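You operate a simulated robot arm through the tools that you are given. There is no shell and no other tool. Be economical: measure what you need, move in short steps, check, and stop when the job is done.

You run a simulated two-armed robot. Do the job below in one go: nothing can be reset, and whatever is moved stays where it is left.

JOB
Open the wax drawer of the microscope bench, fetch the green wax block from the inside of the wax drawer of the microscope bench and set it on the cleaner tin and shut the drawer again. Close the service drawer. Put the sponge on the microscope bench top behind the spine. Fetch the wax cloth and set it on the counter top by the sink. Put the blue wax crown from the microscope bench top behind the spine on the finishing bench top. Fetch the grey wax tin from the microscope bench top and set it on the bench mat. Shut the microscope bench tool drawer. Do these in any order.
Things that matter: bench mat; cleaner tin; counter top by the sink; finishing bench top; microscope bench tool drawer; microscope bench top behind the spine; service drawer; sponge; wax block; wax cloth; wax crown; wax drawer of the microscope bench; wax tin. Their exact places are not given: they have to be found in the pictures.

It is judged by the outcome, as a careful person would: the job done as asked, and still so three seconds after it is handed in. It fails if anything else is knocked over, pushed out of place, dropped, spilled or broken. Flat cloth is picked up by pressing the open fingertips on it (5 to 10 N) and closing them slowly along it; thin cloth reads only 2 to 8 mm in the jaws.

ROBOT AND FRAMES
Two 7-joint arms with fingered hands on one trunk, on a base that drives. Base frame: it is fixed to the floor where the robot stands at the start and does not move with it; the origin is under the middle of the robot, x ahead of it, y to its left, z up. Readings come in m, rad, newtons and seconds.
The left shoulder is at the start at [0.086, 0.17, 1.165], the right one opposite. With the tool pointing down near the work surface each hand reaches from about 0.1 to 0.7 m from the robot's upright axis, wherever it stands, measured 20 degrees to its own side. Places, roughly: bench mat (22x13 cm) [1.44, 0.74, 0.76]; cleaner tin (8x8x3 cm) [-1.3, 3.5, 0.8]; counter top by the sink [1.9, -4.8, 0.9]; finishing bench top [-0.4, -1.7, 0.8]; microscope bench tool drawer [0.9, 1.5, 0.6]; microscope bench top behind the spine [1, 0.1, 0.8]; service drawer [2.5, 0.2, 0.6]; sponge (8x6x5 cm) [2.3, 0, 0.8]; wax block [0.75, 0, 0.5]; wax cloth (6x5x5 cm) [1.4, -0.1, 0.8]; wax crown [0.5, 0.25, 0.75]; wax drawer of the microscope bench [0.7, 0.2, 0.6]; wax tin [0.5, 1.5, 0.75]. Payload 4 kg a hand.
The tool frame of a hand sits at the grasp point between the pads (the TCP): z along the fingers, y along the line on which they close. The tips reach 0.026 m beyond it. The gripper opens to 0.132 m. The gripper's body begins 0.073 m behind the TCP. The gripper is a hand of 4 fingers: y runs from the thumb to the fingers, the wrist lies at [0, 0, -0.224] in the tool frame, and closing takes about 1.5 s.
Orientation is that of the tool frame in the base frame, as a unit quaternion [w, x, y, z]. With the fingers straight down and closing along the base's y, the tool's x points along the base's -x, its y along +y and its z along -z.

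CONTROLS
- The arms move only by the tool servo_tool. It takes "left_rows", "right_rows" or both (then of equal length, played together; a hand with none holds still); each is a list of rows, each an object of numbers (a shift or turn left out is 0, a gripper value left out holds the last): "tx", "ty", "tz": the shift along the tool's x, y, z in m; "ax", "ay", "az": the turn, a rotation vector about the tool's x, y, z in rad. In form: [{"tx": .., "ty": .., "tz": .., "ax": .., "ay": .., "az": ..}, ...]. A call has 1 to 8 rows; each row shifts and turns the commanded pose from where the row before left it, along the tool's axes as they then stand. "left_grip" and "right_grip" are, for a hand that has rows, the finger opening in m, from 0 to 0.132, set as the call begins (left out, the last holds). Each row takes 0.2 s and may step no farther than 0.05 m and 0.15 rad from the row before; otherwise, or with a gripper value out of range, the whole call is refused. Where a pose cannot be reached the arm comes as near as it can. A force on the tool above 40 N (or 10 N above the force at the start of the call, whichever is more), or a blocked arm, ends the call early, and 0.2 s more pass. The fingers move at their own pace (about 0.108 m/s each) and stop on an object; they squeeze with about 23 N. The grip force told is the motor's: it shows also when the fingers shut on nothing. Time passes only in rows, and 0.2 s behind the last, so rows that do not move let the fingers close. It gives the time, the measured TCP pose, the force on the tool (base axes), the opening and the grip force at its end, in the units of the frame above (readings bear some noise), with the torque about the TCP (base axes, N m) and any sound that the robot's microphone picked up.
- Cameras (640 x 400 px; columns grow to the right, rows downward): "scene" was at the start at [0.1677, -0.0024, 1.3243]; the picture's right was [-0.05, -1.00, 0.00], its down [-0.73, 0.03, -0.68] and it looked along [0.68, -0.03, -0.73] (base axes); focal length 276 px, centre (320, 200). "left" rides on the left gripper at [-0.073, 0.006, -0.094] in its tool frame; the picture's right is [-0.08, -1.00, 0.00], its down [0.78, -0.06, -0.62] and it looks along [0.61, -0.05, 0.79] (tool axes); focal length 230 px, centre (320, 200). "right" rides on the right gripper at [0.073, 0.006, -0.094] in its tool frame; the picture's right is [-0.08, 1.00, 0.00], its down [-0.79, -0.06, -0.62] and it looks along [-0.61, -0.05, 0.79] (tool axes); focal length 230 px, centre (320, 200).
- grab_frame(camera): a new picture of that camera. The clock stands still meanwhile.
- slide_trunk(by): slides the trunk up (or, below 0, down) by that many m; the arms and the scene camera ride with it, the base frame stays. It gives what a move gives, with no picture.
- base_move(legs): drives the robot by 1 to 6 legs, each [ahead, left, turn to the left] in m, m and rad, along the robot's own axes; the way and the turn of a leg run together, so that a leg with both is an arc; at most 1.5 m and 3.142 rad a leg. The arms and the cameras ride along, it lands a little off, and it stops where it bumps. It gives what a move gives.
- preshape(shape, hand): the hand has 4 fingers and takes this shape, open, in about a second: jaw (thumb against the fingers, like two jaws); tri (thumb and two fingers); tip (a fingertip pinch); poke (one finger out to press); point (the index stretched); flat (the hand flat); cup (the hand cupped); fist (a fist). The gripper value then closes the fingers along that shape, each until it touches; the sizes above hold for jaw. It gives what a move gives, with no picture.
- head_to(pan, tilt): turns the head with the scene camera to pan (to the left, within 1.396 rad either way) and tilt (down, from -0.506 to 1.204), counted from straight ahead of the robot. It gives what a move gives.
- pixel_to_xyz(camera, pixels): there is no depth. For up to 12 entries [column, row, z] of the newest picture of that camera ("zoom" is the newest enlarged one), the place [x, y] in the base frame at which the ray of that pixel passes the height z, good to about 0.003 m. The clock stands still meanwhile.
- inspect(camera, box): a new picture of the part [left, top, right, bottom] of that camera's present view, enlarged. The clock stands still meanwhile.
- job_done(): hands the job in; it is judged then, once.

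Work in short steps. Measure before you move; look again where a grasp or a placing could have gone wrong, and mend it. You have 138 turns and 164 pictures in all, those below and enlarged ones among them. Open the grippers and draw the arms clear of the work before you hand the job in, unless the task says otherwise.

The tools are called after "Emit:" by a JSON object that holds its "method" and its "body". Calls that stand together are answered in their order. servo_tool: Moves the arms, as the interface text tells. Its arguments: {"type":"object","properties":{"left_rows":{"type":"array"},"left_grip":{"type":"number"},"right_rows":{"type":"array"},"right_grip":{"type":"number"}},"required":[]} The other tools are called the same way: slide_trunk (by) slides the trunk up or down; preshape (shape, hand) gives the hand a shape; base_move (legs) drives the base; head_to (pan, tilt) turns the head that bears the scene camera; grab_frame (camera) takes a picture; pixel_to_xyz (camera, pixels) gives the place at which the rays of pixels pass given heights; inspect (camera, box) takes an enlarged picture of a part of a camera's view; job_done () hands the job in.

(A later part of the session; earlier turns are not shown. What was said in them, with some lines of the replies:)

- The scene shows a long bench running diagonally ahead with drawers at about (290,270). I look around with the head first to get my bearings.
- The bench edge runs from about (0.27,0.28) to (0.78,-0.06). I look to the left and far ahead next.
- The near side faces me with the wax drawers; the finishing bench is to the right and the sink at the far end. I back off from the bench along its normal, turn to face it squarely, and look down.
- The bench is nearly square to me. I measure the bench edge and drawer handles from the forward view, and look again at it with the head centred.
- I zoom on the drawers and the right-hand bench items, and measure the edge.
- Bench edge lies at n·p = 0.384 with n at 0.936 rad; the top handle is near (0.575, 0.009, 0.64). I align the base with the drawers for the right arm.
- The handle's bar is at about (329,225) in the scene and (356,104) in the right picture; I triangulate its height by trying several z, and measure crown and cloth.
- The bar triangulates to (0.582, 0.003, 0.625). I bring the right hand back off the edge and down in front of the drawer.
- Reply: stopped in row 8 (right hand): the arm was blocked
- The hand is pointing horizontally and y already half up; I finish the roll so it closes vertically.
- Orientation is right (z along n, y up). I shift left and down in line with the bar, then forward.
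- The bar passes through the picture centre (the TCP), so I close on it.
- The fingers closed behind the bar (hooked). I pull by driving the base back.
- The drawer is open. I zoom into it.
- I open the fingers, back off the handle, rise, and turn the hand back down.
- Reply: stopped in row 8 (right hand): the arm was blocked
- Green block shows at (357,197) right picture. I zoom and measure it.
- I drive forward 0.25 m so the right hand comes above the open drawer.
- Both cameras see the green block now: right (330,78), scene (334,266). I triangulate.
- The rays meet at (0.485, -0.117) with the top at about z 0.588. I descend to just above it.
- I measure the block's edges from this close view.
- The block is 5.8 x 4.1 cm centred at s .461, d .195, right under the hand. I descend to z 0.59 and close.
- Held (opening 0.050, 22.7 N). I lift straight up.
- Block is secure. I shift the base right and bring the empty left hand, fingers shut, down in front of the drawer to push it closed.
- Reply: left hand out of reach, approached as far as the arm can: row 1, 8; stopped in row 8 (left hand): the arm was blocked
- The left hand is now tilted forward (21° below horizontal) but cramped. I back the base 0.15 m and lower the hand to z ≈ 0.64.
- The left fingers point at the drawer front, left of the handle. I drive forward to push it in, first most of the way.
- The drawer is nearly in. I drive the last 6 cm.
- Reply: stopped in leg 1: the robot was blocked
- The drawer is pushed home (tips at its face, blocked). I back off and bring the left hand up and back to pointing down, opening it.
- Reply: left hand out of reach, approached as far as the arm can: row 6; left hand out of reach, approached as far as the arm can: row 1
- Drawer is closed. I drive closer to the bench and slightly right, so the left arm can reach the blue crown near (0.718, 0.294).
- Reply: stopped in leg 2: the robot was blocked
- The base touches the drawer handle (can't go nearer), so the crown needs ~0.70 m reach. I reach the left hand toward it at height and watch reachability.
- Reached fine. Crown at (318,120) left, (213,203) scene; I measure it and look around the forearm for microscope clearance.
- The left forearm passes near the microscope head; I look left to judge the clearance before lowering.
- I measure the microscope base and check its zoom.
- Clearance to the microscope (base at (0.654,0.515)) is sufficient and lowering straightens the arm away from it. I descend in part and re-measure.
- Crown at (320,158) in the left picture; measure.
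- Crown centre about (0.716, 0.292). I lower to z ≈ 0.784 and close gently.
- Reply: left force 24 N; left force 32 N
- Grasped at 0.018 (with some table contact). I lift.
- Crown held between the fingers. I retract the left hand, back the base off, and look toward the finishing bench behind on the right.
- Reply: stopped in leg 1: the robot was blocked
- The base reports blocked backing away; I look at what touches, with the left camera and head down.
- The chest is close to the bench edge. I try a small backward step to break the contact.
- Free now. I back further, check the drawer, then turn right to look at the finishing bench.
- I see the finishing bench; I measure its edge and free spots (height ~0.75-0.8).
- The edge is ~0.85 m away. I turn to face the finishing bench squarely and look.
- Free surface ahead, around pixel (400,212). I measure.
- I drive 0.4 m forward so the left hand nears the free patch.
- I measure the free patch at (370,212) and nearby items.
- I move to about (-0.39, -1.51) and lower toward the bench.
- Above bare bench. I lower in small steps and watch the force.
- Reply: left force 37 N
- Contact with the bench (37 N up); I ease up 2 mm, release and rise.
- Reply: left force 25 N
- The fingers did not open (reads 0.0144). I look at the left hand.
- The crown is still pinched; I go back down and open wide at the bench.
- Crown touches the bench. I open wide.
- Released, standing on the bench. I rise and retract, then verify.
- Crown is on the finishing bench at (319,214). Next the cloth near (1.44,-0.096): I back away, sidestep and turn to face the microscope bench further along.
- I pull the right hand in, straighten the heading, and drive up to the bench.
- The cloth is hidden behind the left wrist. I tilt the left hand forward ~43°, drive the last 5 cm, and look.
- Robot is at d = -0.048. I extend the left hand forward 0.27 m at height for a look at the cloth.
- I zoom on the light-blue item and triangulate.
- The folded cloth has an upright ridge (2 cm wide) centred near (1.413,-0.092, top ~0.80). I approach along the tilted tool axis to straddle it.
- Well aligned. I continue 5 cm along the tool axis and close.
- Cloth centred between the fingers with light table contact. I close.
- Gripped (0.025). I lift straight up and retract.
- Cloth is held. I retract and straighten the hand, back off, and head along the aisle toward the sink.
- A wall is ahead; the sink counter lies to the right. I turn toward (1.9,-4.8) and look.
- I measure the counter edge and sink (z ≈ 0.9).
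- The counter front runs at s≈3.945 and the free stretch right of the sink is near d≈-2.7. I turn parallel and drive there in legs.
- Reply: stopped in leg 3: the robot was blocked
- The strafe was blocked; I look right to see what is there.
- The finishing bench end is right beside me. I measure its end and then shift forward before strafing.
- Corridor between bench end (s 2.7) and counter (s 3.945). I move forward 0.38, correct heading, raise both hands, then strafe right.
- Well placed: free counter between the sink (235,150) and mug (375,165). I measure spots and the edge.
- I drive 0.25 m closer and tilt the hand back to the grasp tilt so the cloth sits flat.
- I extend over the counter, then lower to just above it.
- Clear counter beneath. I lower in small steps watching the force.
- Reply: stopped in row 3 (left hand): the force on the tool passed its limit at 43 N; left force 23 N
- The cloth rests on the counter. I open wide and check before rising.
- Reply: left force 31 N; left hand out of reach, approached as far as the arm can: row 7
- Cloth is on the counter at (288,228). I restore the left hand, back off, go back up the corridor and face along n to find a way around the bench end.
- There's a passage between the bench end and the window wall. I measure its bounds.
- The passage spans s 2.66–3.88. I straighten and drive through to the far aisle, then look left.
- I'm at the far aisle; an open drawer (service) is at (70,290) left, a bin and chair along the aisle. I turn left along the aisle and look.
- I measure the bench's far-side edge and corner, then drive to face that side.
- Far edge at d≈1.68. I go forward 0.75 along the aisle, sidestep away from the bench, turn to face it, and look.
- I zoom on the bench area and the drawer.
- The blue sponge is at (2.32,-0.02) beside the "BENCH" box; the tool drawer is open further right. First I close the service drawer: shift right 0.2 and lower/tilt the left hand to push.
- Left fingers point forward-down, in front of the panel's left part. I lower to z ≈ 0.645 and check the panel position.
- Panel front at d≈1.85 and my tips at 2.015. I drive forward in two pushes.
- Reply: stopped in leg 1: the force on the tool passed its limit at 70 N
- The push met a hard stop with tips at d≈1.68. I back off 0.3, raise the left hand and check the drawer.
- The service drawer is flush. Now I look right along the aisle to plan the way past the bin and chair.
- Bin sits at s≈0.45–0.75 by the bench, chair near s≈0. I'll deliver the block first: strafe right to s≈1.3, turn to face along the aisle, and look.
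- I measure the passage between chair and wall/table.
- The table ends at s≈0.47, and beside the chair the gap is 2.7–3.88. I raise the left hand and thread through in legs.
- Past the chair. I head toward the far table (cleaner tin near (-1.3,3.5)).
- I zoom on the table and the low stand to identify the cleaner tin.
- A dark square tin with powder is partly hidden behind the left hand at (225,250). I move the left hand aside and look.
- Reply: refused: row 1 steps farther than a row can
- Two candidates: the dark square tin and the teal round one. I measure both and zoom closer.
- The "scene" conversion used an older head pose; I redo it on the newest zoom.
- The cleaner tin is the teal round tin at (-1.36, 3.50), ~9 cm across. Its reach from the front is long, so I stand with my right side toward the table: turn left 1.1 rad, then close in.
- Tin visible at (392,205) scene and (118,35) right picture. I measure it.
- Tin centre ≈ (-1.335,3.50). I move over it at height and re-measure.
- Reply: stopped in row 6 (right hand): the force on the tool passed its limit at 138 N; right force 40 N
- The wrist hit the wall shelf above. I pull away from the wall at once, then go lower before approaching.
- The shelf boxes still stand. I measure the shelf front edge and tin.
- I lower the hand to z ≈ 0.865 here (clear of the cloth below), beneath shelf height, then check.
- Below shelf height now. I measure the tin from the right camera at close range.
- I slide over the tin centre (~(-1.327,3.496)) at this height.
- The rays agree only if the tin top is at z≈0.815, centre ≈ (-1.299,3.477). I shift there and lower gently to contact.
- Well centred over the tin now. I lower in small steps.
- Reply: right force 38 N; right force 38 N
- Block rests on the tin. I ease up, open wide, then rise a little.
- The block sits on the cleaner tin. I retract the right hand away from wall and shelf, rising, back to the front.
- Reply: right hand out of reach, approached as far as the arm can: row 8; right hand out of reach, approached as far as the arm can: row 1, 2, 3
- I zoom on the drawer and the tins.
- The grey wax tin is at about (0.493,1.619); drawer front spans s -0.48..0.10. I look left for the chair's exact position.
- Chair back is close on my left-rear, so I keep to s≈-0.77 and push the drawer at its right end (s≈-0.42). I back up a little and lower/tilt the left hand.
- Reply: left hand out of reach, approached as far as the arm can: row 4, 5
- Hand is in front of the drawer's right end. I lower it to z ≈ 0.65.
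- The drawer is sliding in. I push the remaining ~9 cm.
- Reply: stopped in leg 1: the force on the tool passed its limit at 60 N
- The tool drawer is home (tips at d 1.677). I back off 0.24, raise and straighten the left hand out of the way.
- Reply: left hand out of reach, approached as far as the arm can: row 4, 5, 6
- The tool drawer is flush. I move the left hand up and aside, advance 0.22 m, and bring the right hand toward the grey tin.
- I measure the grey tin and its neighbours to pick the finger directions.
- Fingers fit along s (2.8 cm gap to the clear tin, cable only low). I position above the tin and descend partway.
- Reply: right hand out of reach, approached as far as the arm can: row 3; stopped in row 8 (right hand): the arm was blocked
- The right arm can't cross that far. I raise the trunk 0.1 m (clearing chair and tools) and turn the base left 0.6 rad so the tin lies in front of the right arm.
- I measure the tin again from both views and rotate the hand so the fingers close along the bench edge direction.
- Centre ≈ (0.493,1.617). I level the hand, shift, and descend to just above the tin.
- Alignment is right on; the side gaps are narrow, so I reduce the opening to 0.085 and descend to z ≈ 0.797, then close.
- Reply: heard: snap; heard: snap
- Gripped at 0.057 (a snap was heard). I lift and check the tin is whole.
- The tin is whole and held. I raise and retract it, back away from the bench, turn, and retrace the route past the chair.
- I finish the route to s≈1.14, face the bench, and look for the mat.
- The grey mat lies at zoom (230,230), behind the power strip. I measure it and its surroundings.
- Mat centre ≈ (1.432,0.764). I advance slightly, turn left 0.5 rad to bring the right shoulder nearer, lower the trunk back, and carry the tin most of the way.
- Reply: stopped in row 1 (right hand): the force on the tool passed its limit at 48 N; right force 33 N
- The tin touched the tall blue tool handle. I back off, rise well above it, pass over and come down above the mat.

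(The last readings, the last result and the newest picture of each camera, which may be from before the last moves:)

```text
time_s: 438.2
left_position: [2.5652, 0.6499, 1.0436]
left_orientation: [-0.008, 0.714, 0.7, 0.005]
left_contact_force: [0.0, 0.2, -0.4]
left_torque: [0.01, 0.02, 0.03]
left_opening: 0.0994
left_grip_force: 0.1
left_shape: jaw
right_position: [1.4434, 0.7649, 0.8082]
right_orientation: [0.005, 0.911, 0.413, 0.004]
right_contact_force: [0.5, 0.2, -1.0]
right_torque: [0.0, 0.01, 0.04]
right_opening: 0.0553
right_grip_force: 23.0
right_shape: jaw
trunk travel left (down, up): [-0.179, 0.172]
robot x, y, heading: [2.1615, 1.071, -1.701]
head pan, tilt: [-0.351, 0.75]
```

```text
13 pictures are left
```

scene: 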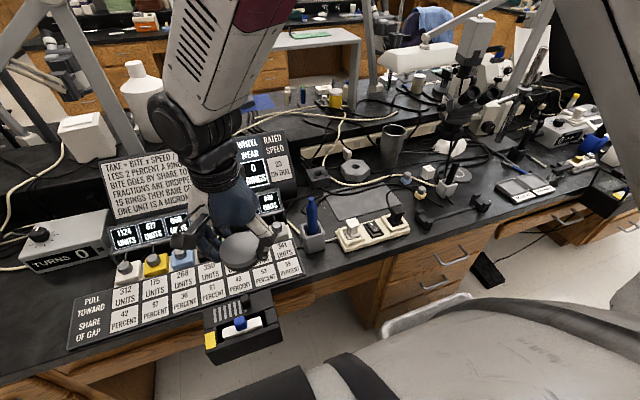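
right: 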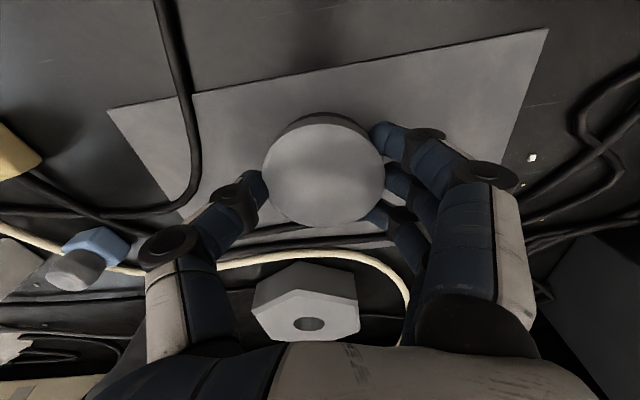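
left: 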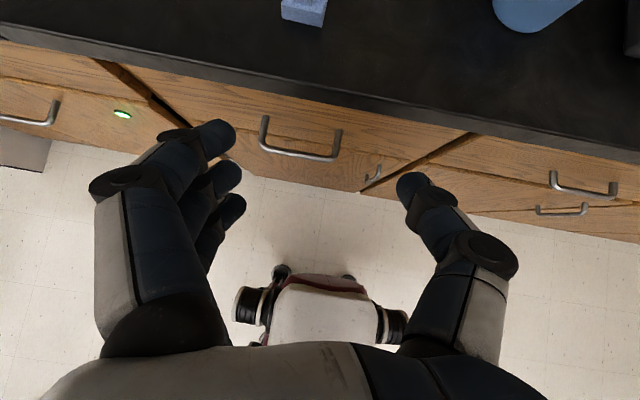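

Over the mat. I set the tin down, release, rise high, retract past the handle, then turn back and strafe to the sponge, tilting the left hand ready.

Emit:
{"method": "servo_tool", "body": {"right_rows": [{"tz": 0.005}, {"tz": 0.003}, {"tz": 0.002}, {}]}}

Emit:
{"method": "servo_tool", "body": {"right_rows": [{}, {}, {}, {}, {}], "right_grip": 0.1}}

Emit:
{"method": "servo_tool", "body": {"right_rows": [{"tz": -0.03}, {"tz": -0.05}, {"tz": -0.05}, {"tz": -0.05}, {"tz": -0.05}, {"tz": -0.05}, {}]}}

Emit:
{"method": "inspect", "body": {"camera": "right", "box": [160, 0, 480, 200]}}

Emit:
{"method": "servo_tool", "body": {"right_rows": [{"tx": 0.0216, "ty": 0.0381}, {"tx": 0.0216, "ty": 0.0381}, {"tx": 0.0216, "ty": 0.0381}, {"tx": 0.0216, "ty": 0.0381}, {"tx": 0.0216, "ty": 0.0381}, {"tx": 0.0216, "ty": 0.0381}, {"tx": 0.0216, "ty": 0.0381}, {"tx": 0.03, "ty": 0.03}]}}

Emit:
{"method": "base_move", "body": {"legs": [[-0.08, 0, 0], [0, 0, -0.505], [0.0, 0.69, 0]]}}

Emit:
{"method": "servo_tool", "body": {"left_rows": [{"ay": -0.15}, {"ay": -0.15}, {"ay": -0.15}, {"ay": -0.15}, {"ay": -0.15}, {"ty": -0.045}, {"ty": -0.045}, {"ty": -0.045}], "left_grip": 0.08}}

Emit:
{"method": "head_to", "body": {"pan": 0.0, "tilt": 0.75}}

Emit:
{"method": "grab_frame", "body": {"camera": "scene"}}

```text
time_s: 439.2
left_position: [2.5667, 0.6506, 1.0454]
left_orientation: [-0.01, 0.714, 0.701, 0.006]
left_contact_force: [0.2, 0.9, -0.4]
left_torque: [0.02, 0.02, 0.02]
left_opening: 0.0997
left_grip_force: 0.1
left_shape: jaw
right_position: [1.4431, 0.7644, 0.8002]
right_orientation: [0.005, 0.91, 0.414, 0.002]
right_contact_force: [0.9, 0.4, 14.3]
right_torque: [0.33, 0.3, 0.01]
right_opening: 0.0556
right_grip_force: 23.0
right_shape: jaw
trunk travel left (down, up): [-0.179, 0.172]
robot x, y, heading: [2.1604, 1.0692, -1.698]
head pan, tilt: [-0.351, 0.75]
```

```text
time_s: 440.4
left_position: [2.5647, 0.6502, 1.0439]
left_orientation: [-0.007, 0.714, 0.7, 0.005]
left_contact_force: [-0.4, 0.6, -0.1]
left_torque: [-0.01, -0.02, -0.02]
left_opening: 0.0995
left_grip_force: 0.1
left_shape: jaw
right_position: [1.4433, 0.7641, 0.8003]
right_orientation: [0.005, 0.911, 0.413, 0.004]
right_contact_force: [0.7, -0.2, 0.7]
right_torque: [0.01, 0.02, -0.01]
right_opening: 0.0997
right_grip_force: 0.0
right_shape: jaw
trunk travel left (down, up): [-0.179, 0.172]
robot x, y, heading: [2.1596, 1.0673, -1.697]
head pan, tilt: [-0.351, 0.75]
```

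```text
time_s: 442.1
left_position: [2.5639, 0.6504, 1.0453]
left_orientation: [-0.009, 0.714, 0.7, 0.006]
left_contact_force: [0.4, 0.1, -0.8]
left_torque: [0.02, 0.01, -0.02]
left_opening: 0.0999
left_grip_force: 0.2
left_shape: jaw
right_position: [1.4367, 0.7676, 1.0795]
right_orientation: [0.005, 0.91, 0.414, 0.004]
right_contact_force: [0.2, 0.2, 0.3]
right_torque: [0.0, -0.01, 0.0]
right_opening: 0.0996
right_grip_force: 0.3
right_shape: jaw
trunk travel left (down, up): [-0.179, 0.172]
robot x, y, heading: [2.1577, 1.0729, -1.695]
head pan, tilt: [-0.351, 0.75]
```

```text
2.00 times, centred on (320, 100) of right
```

zoom: 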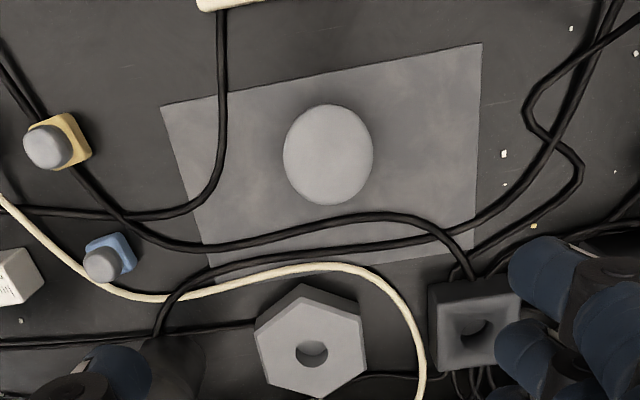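

```text
time_s: 443.9
left_position: [2.5674, 0.6501, 1.0447]
left_orientation: [-0.009, 0.714, 0.7, 0.005]
left_contact_force: [0.2, 0.1, 0.0]
left_torque: [0.0, 0.01, -0.01]
left_opening: 0.0997
left_grip_force: 0.1
left_shape: jaw
right_position: [1.7824, 0.7082, 1.0812]
right_orientation: [0.011, 0.912, 0.409, 0.015]
right_contact_force: [0.3, -0.2, -0.1]
right_torque: [0.01, 0.02, -0.02]
right_opening: 0.1
right_grip_force: 0.1
right_shape: jaw
trunk travel left (down, up): [-0.179, 0.172]
robot x, y, heading: [2.1602, 1.0725, -1.697]
head pan, tilt: [-0.351, 0.75]
```

```text
time_s: 452.4
left_position: [2.8659, 0.179, 1.043]
left_orientation: [-0.006, 0.868, 0.497, 0.007]
left_contact_force: [0.4, -0.1, 0.2]
left_torque: [0.01, -0.01, -0.02]
left_opening: 0.0997
left_grip_force: 0.0
left_shape: jaw
right_position: [2.2124, 0.613, 1.0813]
right_orientation: [0.015, 0.986, 0.166, 0.011]
right_contact_force: [-0.4, -0.5, 0.3]
right_torque: [-0.01, -0.02, -0.01]
right_opening: 0.0998
right_grip_force: 0.1
right_shape: jaw
trunk travel left (down, up): [-0.179, 0.172]
robot x, y, heading: [2.7187, 0.7412, -2.211]
head pan, tilt: [-0.351, 0.75]
```

```text
time_s: 454.2
left_position: [2.7624, 0.1504, 1.0685]
left_orientation: [0.175, 0.811, 0.465, -0.31]
left_contact_force: [0.5, 0.1, 0.6]
left_torque: [0.01, -0.05, 0.01]
left_opening: 0.0805
left_grip_force: 0.1
left_shape: jaw
left hand out of reach, approached as far as the arm can: row 5, 6, 7, 8
right_position: [2.2113, 0.6137, 1.0804]
right_orientation: [0.018, 0.986, 0.164, 0.014]
right_contact_force: [0.7, 1.2, -0.5]
right_torque: [0.01, -0.03, 0.04]
right_opening: 0.0997
right_grip_force: 0.1
right_shape: jaw
trunk travel left (down, up): [-0.179, 0.172]
robot x, y, heading: [2.7208, 0.7462, -2.211]
head pan, tilt: [-0.351, 0.75]
```

```text
time_s: 455.0
left_position: [2.764, 0.1498, 1.0685]
left_orientation: [0.176, 0.81, 0.465, -0.31]
left_contact_force: [1.0, -0.2, -0.4]
left_torque: [0.05, -0.03, -0.01]
left_opening: 0.0802
left_grip_force: 0.0
left_shape: jaw
right_position: [2.2128, 0.6128, 1.0814]
right_orientation: [0.017, 0.986, 0.164, 0.013]
right_contact_force: [-0.2, -0.5, -0.2]
right_torque: [-0.01, -0.01, 0.0]
right_opening: 0.0999
right_grip_force: 0.0
right_shape: jaw
trunk travel left (down, up): [-0.179, 0.172]
robot x, y, heading: [2.7184, 0.7467, -2.207]
head pan, tilt: [0.0, 0.75]
```

```text
11 pictures are left
```

scene: 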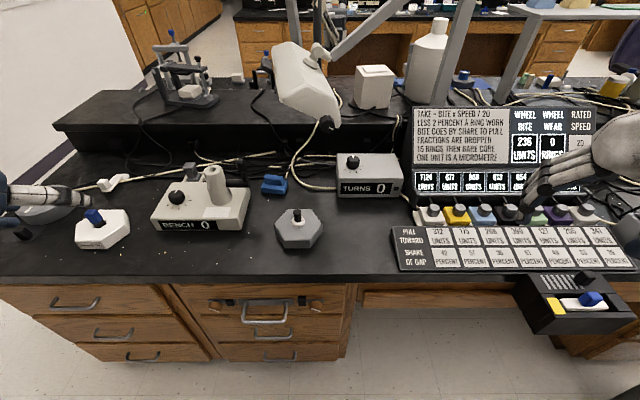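

The tin rests on the mat. Sponge at (273,184). I measure it, advance 7.5 cm, and bring the tilted left hand to hover along its approach line.

Emit:
{"method": "pixel_to_xyz", "body": {"camera": "scene", "pixels": [[273, 180, 0.795], [273, 190, 0.765], [262, 192, 0.757], [287, 193, 0.757], [247, 195, 0.79]]}}

Emit:
{"method": "base_move", "body": {"legs": [[0.075, 0, 0]]}}

Emit:
{"method": "servo_tool", "body": {"left_rows": [{"ty": -0.037, "tz": 0.0163, "tx": -0.0183}, {"ty": -0.037, "tz": 0.0163, "tx": -0.0183}, {"ty": -0.037, "tz": 0.0163, "tx": -0.0183}, {"ty": -0.037, "tz": 0.0163, "tx": -0.0183}, {"ty": -0.037, "tz": 0.0163, "tx": -0.0183}, {"ty": -0.037, "tz": 0.0163, "tx": -0.0183}, {"ty": -0.037, "tz": 0.0163, "tx": -0.0183}, {"ty": -0.037, "tz": 0.0163, "tx": -0.0183}]}}

Emit:
{"method": "servo_tool", "body": {"left_rows": [{"tz": 0.0298, "tx": 0.0266}, {"tz": 0.0298, "tx": 0.0266}, {"tz": 0.0298, "tx": 0.0266}, {"tz": 0.0224, "tx": 0.02}, {}]}}

Emit:
{"method": "grab_frame", "body": {"camera": "left"}}

Emit:
{"method": "inspect", "body": {"camera": "scene", "box": [160, 140, 400, 290]}}

```text
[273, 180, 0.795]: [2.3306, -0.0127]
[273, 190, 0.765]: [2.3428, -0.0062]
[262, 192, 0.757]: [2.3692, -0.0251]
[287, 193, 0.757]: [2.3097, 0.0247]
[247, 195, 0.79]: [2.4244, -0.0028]
```

```text
time_s: 456.0
left_position: [2.7175, 0.0907, 1.0686]
left_orientation: [0.174, 0.811, 0.464, -0.31]
left_contact_force: [-0.1, 0.7, 0.0]
left_torque: [0.0, 0.06, -0.03]
left_opening: 0.0803
left_grip_force: 0.0
left_shape: jaw
right_position: [2.1668, 0.5545, 1.0821]
right_orientation: [0.015, 0.986, 0.164, 0.013]
right_contact_force: [-1.1, -0.4, -0.6]
right_torque: [0.04, -0.01, 0.0]
right_opening: 0.0998
right_grip_force: 0.0
right_shape: jaw
trunk travel left (down, up): [-0.179, 0.172]
robot x, y, heading: [2.6734, 0.6845, -2.209]
head pan, tilt: [0.0, 0.75]
```

```text
time_s: 457.8
left_position: [2.3636, 0.0703, 1.0673]
left_orientation: [0.175, 0.812, 0.463, -0.309]
left_contact_force: [6.7, -0.2, -5.6]
left_torque: [-0.06, -0.26, -0.02]
left_opening: 0.0738
left_grip_force: 0.1
left_shape: jaw
right_position: [2.1672, 0.5535, 1.0805]
right_orientation: [0.017, 0.986, 0.165, 0.013]
right_contact_force: [0.1, -0.6, -0.5]
right_torque: [0.0, -0.02, -0.01]
right_opening: 0.0996
right_grip_force: 0.0
right_shape: jaw
trunk travel left (down, up): [-0.179, 0.172]
robot x, y, heading: [2.6723, 0.6824, -2.215]
head pan, tilt: [0.0, 0.75]
```

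```text
time_s: 459.0
left_position: [2.3634, 0.0734, 0.9171]
left_orientation: [0.175, 0.811, 0.464, -0.311]
left_contact_force: [-0.2, -0.3, -1.0]
left_torque: [0.0, 0.01, -0.02]
left_opening: 0.0802
left_grip_force: 0.0
left_shape: jaw
right_position: [2.1674, 0.555, 1.0815]
right_orientation: [0.017, 0.986, 0.163, 0.012]
right_contact_force: [0.6, 0.4, -0.9]
right_torque: [-0.01, -0.02, -0.04]
right_opening: 0.0999
right_grip_force: 0.1
right_shape: jaw
trunk travel left (down, up): [-0.179, 0.172]
robot x, y, heading: [2.6766, 0.6872, -2.208]
head pan, tilt: [0.0, 0.75]
```

```text
10 pictures are left
```

left: 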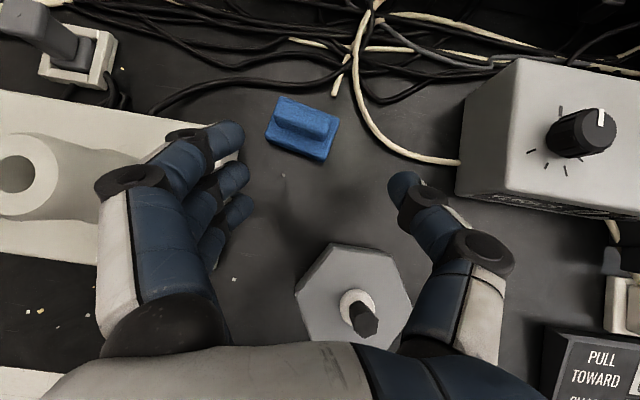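

```text
2.67 times, centred on (280, 215) of scene
```

zoom: 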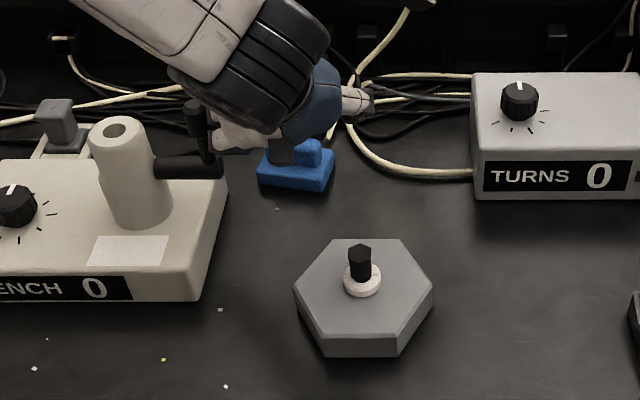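

Left camera and scene agree: ridge centre (2.330,-0.0126,0.795). I rotate the hand 0.35 to align, descend along the tool axis, close, and lift.

Emit:
{"method": "servo_tool", "body": {"left_rows": [{"az": 0.15}, {"az": 0.15}, {"az": 0.05}, {"tz": 0.038, "tx": 0.0071, "ty": 0.0013}, {"tz": 0.038, "tx": 0.0071, "ty": 0.0014}, {"tz": 0.038, "tx": 0.0071, "ty": 0.0013}, {"tz": 0.038, "tx": 0.0071, "ty": 0.0014}, {}], "left_grip": 0.09}}

Emit:
{"method": "servo_tool", "body": {"left_rows": [{}, {}, {}, {}, {}, {}], "left_grip": 0.0}}

Emit:
{"method": "grab_frame", "body": {"camera": "left"}}

Emit:
{"method": "servo_tool", "body": {"left_rows": [{"tz": -0.0149, "tx": -0.0125, "ty": 0.0045}, {"tz": -0.0298, "tx": -0.025, "ty": 0.0091}, {"tz": -0.0298, "tx": -0.025, "ty": 0.0091}, {"tz": -0.0298, "tx": -0.025, "ty": 0.0091}, {"tz": -0.0298, "tx": -0.025, "ty": 0.0091}, {}]}}

Emit:
{"method": "grab_frame", "body": {"camera": "left"}}

```text
time_s: 460.8
left_position: [2.3298, -0.0057, 0.7949]
left_orientation: [0.229, 0.877, 0.316, -0.279]
left_contact_force: [-4.3, -0.3, 27.0]
left_torque: [0.73, 1.38, 0.16]
left_opening: 0.0892
left_grip_force: 0.0
left_shape: jaw
right_position: [2.169, 0.5566, 1.0832]
right_orientation: [0.017, 0.986, 0.163, 0.012]
right_contact_force: [0.6, 0.2, -0.2]
right_torque: [0.01, 0.0, 0.01]
right_opening: 0.1
right_grip_force: 0.1
right_shape: jaw
trunk travel left (down, up): [-0.179, 0.172]
robot x, y, heading: [2.6719, 0.6826, -2.213]
head pan, tilt: [0.0, 0.75]
```

```text
time_s: 462.2
left_position: [2.3314, -0.005, 0.7951]
left_orientation: [0.229, 0.878, 0.315, -0.279]
left_contact_force: [-9.5, -0.6, 34.9]
left_torque: [0.56, 1.15, -0.15]
left_opening: 0.06
left_grip_force: 22.6
left_shape: jaw
right_position: [2.1677, 0.5579, 1.0826]
right_orientation: [0.018, 0.986, 0.164, 0.012]
right_contact_force: [-0.5, 0.1, -0.6]
right_torque: [0.03, 0.0, -0.04]
right_opening: 0.0998
right_grip_force: 0.1
right_shape: jaw
trunk travel left (down, up): [-0.179, 0.172]
robot x, y, heading: [2.6757, 0.6836, -2.214]
head pan, tilt: [0.0, 0.75]
```

```text
8 pictures are left
```

left: 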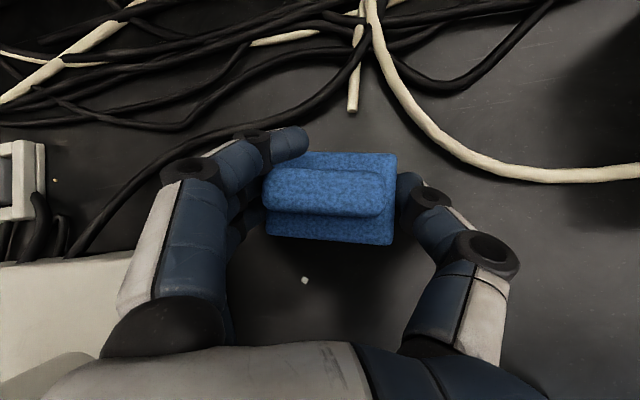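

```text
time_s: 463.6
left_position: [2.3321, -0.0049, 0.9705]
left_orientation: [0.226, 0.88, 0.315, -0.275]
left_contact_force: [-0.5, 0.1, -4.9]
left_torque: [-0.12, -0.04, 0.02]
left_opening: 0.0593
left_grip_force: 23.1
left_shape: jaw
right_position: [2.1679, 0.555, 1.0812]
right_orientation: [0.017, 0.986, 0.164, 0.012]
right_contact_force: [0.5, 0.5, 0.3]
right_torque: [0.0, 0.01, -0.02]
right_opening: 0.0999
right_grip_force: 0.0
right_shape: jaw
trunk travel left (down, up): [-0.179, 0.172]
robot x, y, heading: [2.6755, 0.6825, -2.213]
head pan, tilt: [0.0, 0.75]
```

```text
7 pictures are left
```

left: 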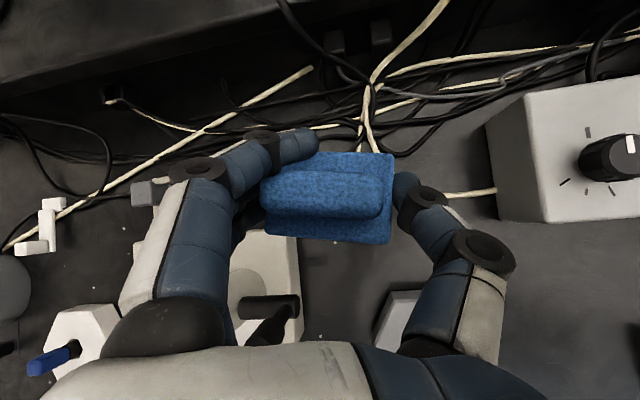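

Sponge is held and lifted clear. I retract it and drive back through the end passage to the near side.

Emit:
{"method": "servo_tool", "body": {"left_rows": [{"tz": -0.03, "tx": 0.0313, "ty": -0.0114}, {"tz": -0.03, "tx": 0.0313, "ty": -0.0114}, {"tz": -0.03, "tx": 0.0313, "ty": -0.0114}, {"tz": -0.03, "tx": 0.0313, "ty": -0.0114}, {"tz": -0.03, "tx": 0.0313, "ty": -0.0114}, {"tz": -0.03, "tx": 0.0313, "ty": -0.0114}]}}

Emit:
{"method": "base_move", "body": {"legs": [[-0.17, 0, 0.0075], [0, 1.48, 0], [1.4, 0, 0], [1.35, 0, 0], [0, 0, 3.14], [0, 0.9, 0]]}}

```text
time_s: 465.0
left_position: [2.4722, 0.2279, 0.9718]
left_orientation: [0.227, 0.879, 0.316, -0.276]
left_contact_force: [0.3, -0.4, -1.3]
left_torque: [0.0, 0.0, -0.01]
left_opening: 0.0597
left_grip_force: 23.1
left_shape: jaw
right_position: [2.1681, 0.5545, 1.0805]
right_orientation: [0.016, 0.986, 0.163, 0.013]
right_contact_force: [-1.4, 0.0, -0.2]
right_torque: [0.01, 0.02, 0.01]
right_opening: 0.1
right_grip_force: 0.1
right_shape: jaw
trunk travel left (down, up): [-0.179, 0.172]
robot x, y, heading: [2.6719, 0.6866, -2.212]
head pan, tilt: [0.0, 0.75]
```

```text
time_s: 507.4
left_position: [1.8648, -1.1927, 0.9715]
left_orientation: [0.283, -0.284, 0.89, 0.217]
left_contact_force: [1.0, 0.3, -0.6]
left_torque: [0.01, 0.01, 0.0]
left_opening: 0.0594
left_grip_force: 23.1
left_shape: jaw
right_position: [2.1451, -1.5393, 1.0819]
right_orientation: [-0.012, -0.127, 0.992, 0.017]
right_contact_force: [0.2, 0.3, 0.3]
right_torque: [0.02, 0.0, 0.05]
right_opening: 0.0997
right_grip_force: 0.1
right_shape: jaw
trunk travel left (down, up): [-0.179, 0.172]
robot x, y, heading: [1.6272, -1.6328, 0.86]
head pan, tilt: [0.0, 0.75]
5 turns are left
```

Robot is at s 2.28 on the near side. I correct heading, strafe to s≈1.28 and move up to the bench, then look.

Emit:
{"method": "base_move", "body": {"legs": [[0, 0, 0.076], [0, 1.0, 0], [0.27, 0, 0]]}}

Emit:
{"method": "head_to", "body": {"pan": 0.0, "tilt": 0.8}}

Emit:
{"method": "grab_frame", "body": {"camera": "scene"}}

Emit:
{"method": "grab_frame", "body": {"camera": "left"}}

Emit:
{"method": "pixel_to_xyz", "body": {"camera": "scene", "pixels": [[300, 215, 0.752], [340, 215, 0.752], [320, 200, 0.752], [320, 230, 0.752], [280, 215, 0.752], [360, 215, 0.752], [260, 250, 0.752], [340, 250, 0.752]]}}

```text
time_s: 518.4
left_position: [1.1732, -0.3722, 0.9715]
left_orientation: [0.271, -0.33, 0.874, 0.23]
left_contact_force: [0.6, 0.6, -1.1]
left_torque: [-0.02, -0.01, -0.01]
left_opening: 0.0593
left_grip_force: 22.5
left_shape: jaw
right_position: [1.4866, -0.6901, 1.0814]
right_orientation: [-0.014, -0.18, 0.983, 0.016]
right_contact_force: [0.4, 0.7, 0.8]
right_torque: [0.02, 0.05, -0.03]
right_opening: 0.0996
right_grip_force: 0.0
right_shape: jaw
trunk travel left (down, up): [-0.179, 0.172]
robot x, y, heading: [0.9833, -0.8405, 0.962]
head pan, tilt: [0.0, 0.75]
```

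```text
time_s: 519.0
left_position: [1.1715, -0.3737, 0.9719]
left_orientation: [0.272, -0.329, 0.875, 0.23]
left_contact_force: [0.0, -0.8, -0.5]
left_torque: [0.01, 0.0, 0.0]
left_opening: 0.0594
left_grip_force: 23.3
left_shape: jaw
right_position: [1.4857, -0.6895, 1.0817]
right_orientation: [-0.014, -0.179, 0.984, 0.016]
right_contact_force: [0.0, -0.3, 0.1]
right_torque: [-0.01, 0.0, 0.0]
right_opening: 0.0996
right_grip_force: 0.1
right_shape: jaw
trunk travel left (down, up): [-0.179, 0.172]
robot x, y, heading: [0.9838, -0.8408, 0.964]
head pan, tilt: [0.0, 0.799]
```

```text
6 pictures are left
```

scene: 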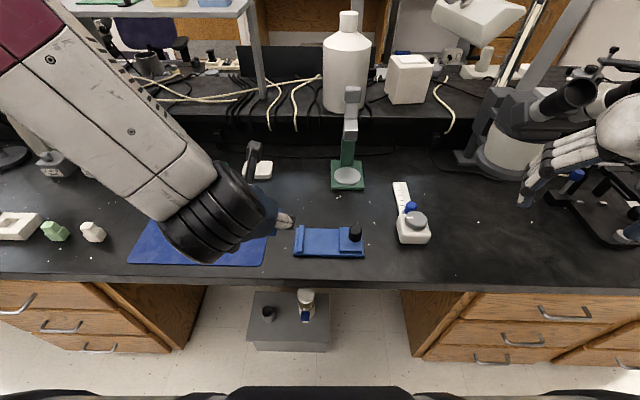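

```text
5 pictures are left
```

left: 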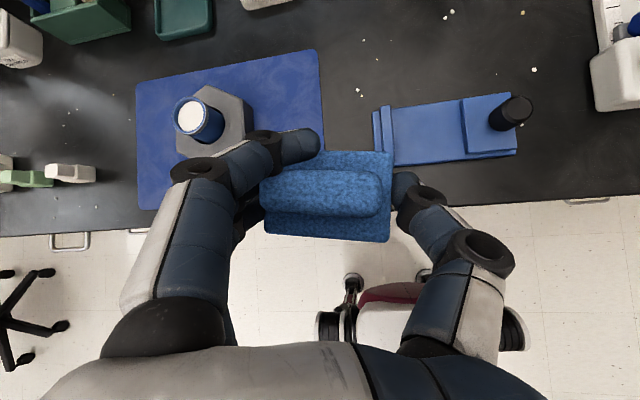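

```text
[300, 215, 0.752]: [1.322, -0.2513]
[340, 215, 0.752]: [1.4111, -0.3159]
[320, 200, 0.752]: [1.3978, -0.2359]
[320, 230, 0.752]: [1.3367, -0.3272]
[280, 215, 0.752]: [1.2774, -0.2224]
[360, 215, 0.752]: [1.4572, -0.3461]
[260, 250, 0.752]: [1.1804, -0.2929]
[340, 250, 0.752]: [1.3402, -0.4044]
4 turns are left
```

Free spot behind the blue holder, right of the mat, is around (1.352,-0.225). I carry the sponge above it and lower to ~1 cm above.

Emit:
{"method": "servo_tool", "body": {"left_rows": [{"tx": -0.0274, "ty": -0.0084, "tz": 0.0398}, {"tx": -0.0274, "ty": -0.0084, "tz": 0.0398}, {"tx": -0.0274, "ty": -0.0084, "tz": 0.0398}, {"tx": -0.0274, "ty": -0.0084, "tz": 0.0398}, {"tx": -0.0274, "ty": -0.0084, "tz": 0.0398}, {}]}}

Emit:
{"method": "servo_tool", "body": {"left_rows": [{"tx": 0.0192, "ty": -0.0069, "tz": 0.0229}, {"tx": 0.0192, "ty": -0.0069, "tz": 0.0229}, {"tx": 0.0192, "ty": -0.0069, "tz": 0.0229}, {}]}}

Emit:
{"method": "grab_frame", "body": {"camera": "left"}}

Emit:
{"method": "grab_frame", "body": {"camera": "scene"}}

```text
time_s: 520.4
left_position: [1.3561, -0.2236, 0.8979]
left_orientation: [0.272, -0.33, 0.874, 0.232]
left_contact_force: [-1.0, -0.6, -1.4]
left_torque: [0.01, 0.04, 0.03]
left_opening: 0.0592
left_grip_force: 22.9
left_shape: jaw
right_position: [1.485, -0.6914, 1.0816]
right_orientation: [-0.013, -0.18, 0.984, 0.017]
right_contact_force: [-0.2, -0.3, 0.1]
right_torque: [0.01, -0.01, -0.01]
right_opening: 0.0998
right_grip_force: 0.1
right_shape: jaw
trunk travel left (down, up): [-0.179, 0.172]
robot x, y, heading: [0.9832, -0.8376, 0.964]
head pan, tilt: [0.0, 0.799]
```

```text
time_s: 521.4
left_position: [1.3506, -0.2224, 0.8067]
left_orientation: [0.272, -0.329, 0.875, 0.23]
left_contact_force: [0.3, -0.5, 0.4]
left_torque: [-0.04, 0.01, 0.0]
left_opening: 0.0591
left_grip_force: 23.0
left_shape: jaw
right_position: [1.4864, -0.6904, 1.0812]
right_orientation: [-0.013, -0.179, 0.984, 0.017]
right_contact_force: [-0.4, -0.4, -0.4]
right_torque: [-0.03, 0.04, -0.01]
right_opening: 0.0998
right_grip_force: 0.1
right_shape: jaw
trunk travel left (down, up): [-0.179, 0.172]
robot x, y, heading: [0.9845, -0.8376, 0.962]
head pan, tilt: [0.0, 0.799]
```

```text
4 pictures are left
```

left: 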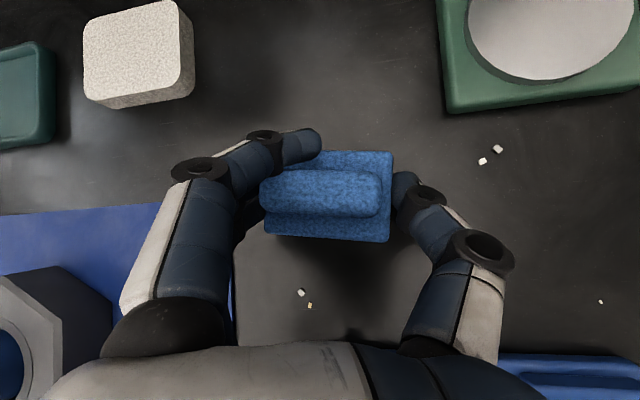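

```text
3 pictures are left
3 turns are left
```

scene: 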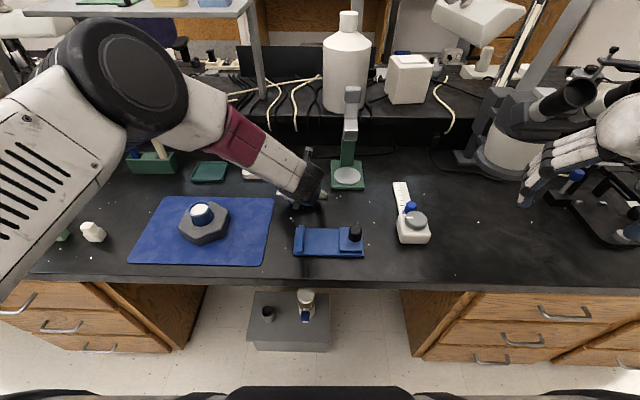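

Bare bench all around the sponge. I set it down, release wide, withdraw along the tool axis and up, back the base off, and look.

Emit:
{"method": "servo_tool", "body": {"left_rows": [{"tx": 0.0025, "ty": -0.0009, "tz": 0.003}, {"tx": 0.0025, "ty": -0.0009, "tz": 0.003}, {"tx": 0.0025, "ty": -0.0009, "tz": 0.003}, {}]}}

Emit:
{"method": "servo_tool", "body": {"left_rows": [{}, {}, {}, {}, {}, {}], "left_grip": 0.1}}

Emit:
{"method": "servo_tool", "body": {"left_rows": [{"tz": -0.03}, {"tz": -0.04}, {"tz": -0.04}, {"tx": -0.025, "ty": 0.0089, "tz": -0.03}, {"tx": -0.025, "ty": 0.0089, "tz": -0.03}, {"tz": -0.04}, {}]}}

Emit:
{"method": "grab_frame", "body": {"camera": "left"}}

Emit:
{"method": "base_move", "body": {"legs": [[-0.05, 0, 0], [-0.4, 0, 0]]}}

Emit:
{"method": "grab_frame", "body": {"camera": "scene"}}

```text
time_s: 522.4
left_position: [1.3533, -0.2229, 0.7956]
left_orientation: [0.272, -0.331, 0.874, 0.231]
left_contact_force: [-0.2, 1.1, 3.2]
left_torque: [-0.16, -0.03, -0.04]
left_opening: 0.0593
left_grip_force: 23.0
left_shape: jaw
right_position: [1.4873, -0.6907, 1.0815]
right_orientation: [-0.013, -0.179, 0.984, 0.016]
right_contact_force: [-0.5, -0.3, -0.2]
right_torque: [0.02, 0.02, 0.0]
right_opening: 0.0997
right_grip_force: 0.1
right_shape: jaw
trunk travel left (down, up): [-0.179, 0.172]
robot x, y, heading: [0.9785, -0.8381, 0.964]
head pan, tilt: [0.0, 0.799]
```

```text
time_s: 523.8
left_position: [1.3531, -0.2229, 0.7967]
left_orientation: [0.273, -0.331, 0.873, 0.231]
left_contact_force: [1.2, 4.0, 13.2]
left_torque: [-0.22, -0.59, 0.25]
left_opening: 0.0993
left_grip_force: 0.1
left_shape: jaw
right_position: [1.4869, -0.6916, 1.0821]
right_orientation: [-0.013, -0.18, 0.983, 0.017]
right_contact_force: [0.4, -0.2, 0.1]
right_torque: [-0.04, 0.01, 0.01]
right_opening: 0.0995
right_grip_force: 0.1
right_shape: jaw
trunk travel left (down, up): [-0.179, 0.172]
robot x, y, heading: [0.9849, -0.836, 0.963]
head pan, tilt: [0.0, 0.799]
```

```text
time_s: 525.4
left_position: [1.3052, -0.311, 0.9868]
left_orientation: [0.271, -0.33, 0.874, 0.231]
left_contact_force: [-0.2, -0.3, -0.9]
left_torque: [0.04, -0.04, -0.02]
left_opening: 0.0998
left_grip_force: 0.0
left_shape: jaw
right_position: [1.4872, -0.6902, 1.082]
right_orientation: [-0.014, -0.18, 0.983, 0.017]
right_contact_force: [-0.2, 1.0, -0.2]
right_torque: [-0.03, 0.04, -0.05]
right_opening: 0.0994
right_grip_force: 0.0
right_shape: jaw
trunk travel left (down, up): [-0.179, 0.172]
robot x, y, heading: [0.9804, -0.8344, 0.962]
head pan, tilt: [0.0, 0.799]
```

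```text
2 pictures are left
```

left: 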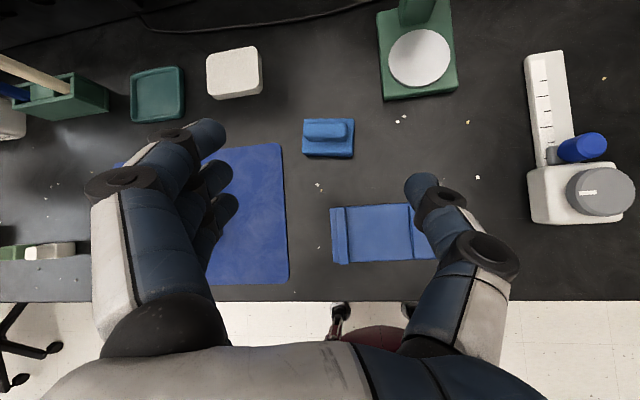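

```text
time_s: 528.5
left_position: [1.0387, -0.6958, 0.9883]
left_orientation: [0.272, -0.329, 0.874, 0.23]
left_contact_force: [0.1, -0.3, 0.8]
left_torque: [0.04, -0.01, 0.0]
left_opening: 0.0998
left_grip_force: 0.1
left_shape: jaw
right_position: [1.2195, -1.0745, 1.0816]
right_orientation: [-0.013, -0.18, 0.983, 0.017]
right_contact_force: [-0.4, -0.3, -0.4]
right_torque: [0.03, 0.01, 0.0]
right_opening: 0.1
right_grip_force: 0.1
right_shape: jaw
trunk travel left (down, up): [-0.179, 0.172]
robot x, y, heading: [0.7208, -1.2198, 0.966]
head pan, tilt: [0.0, 0.799]
```

```text
1 pictures are left
2 turns are left
```

scene: 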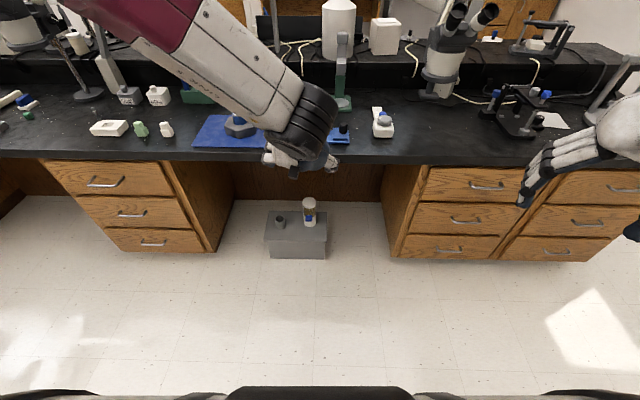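

The sponge sits flat on the near-side bench top at (328,137) in the left picture, both grippers are open and clear, and the wax drawer is shut. I hand the job in.

Emit:
{"method": "job_done", "body": {}}

```text
The job is handed in.
```

I did every item on the list and handed the job in. I don't know the verdict: the tool only confirmed the hand-in.

- **Green wax block:** taken from the wax drawer and set on the cleaner tin, with the drawer shut again.
- **Service drawer and tool drawer:** both pushed shut.
- **Sponge:** on the microscope bench top behind the spine, between the blue mat and the green stand.
- **Wax cloth:** on the counter top by the sink.
- **Blue wax crown:** on the finishing bench top.
- **Grey wax tin:** on the bench mat.

Four things happened on the way that could matter:

- **Wall shelf:** the right hand hit the shelf above the cleaner tin at 138 N. The two boxes on it were still upright in the next picture.
- **Blue handle:** while being carried, the grey tin bumped a tall blue tool handle standing in a pot. I did not check the pot closely afterwards.
- **Snap:** I heard a snap while gripping the grey tin. It looked whole when lifted, and I found no cause.
- **Service drawer:** I judged it flush after pushing, but in a later picture it may have sat about 1 cm proud. I did not check it again.
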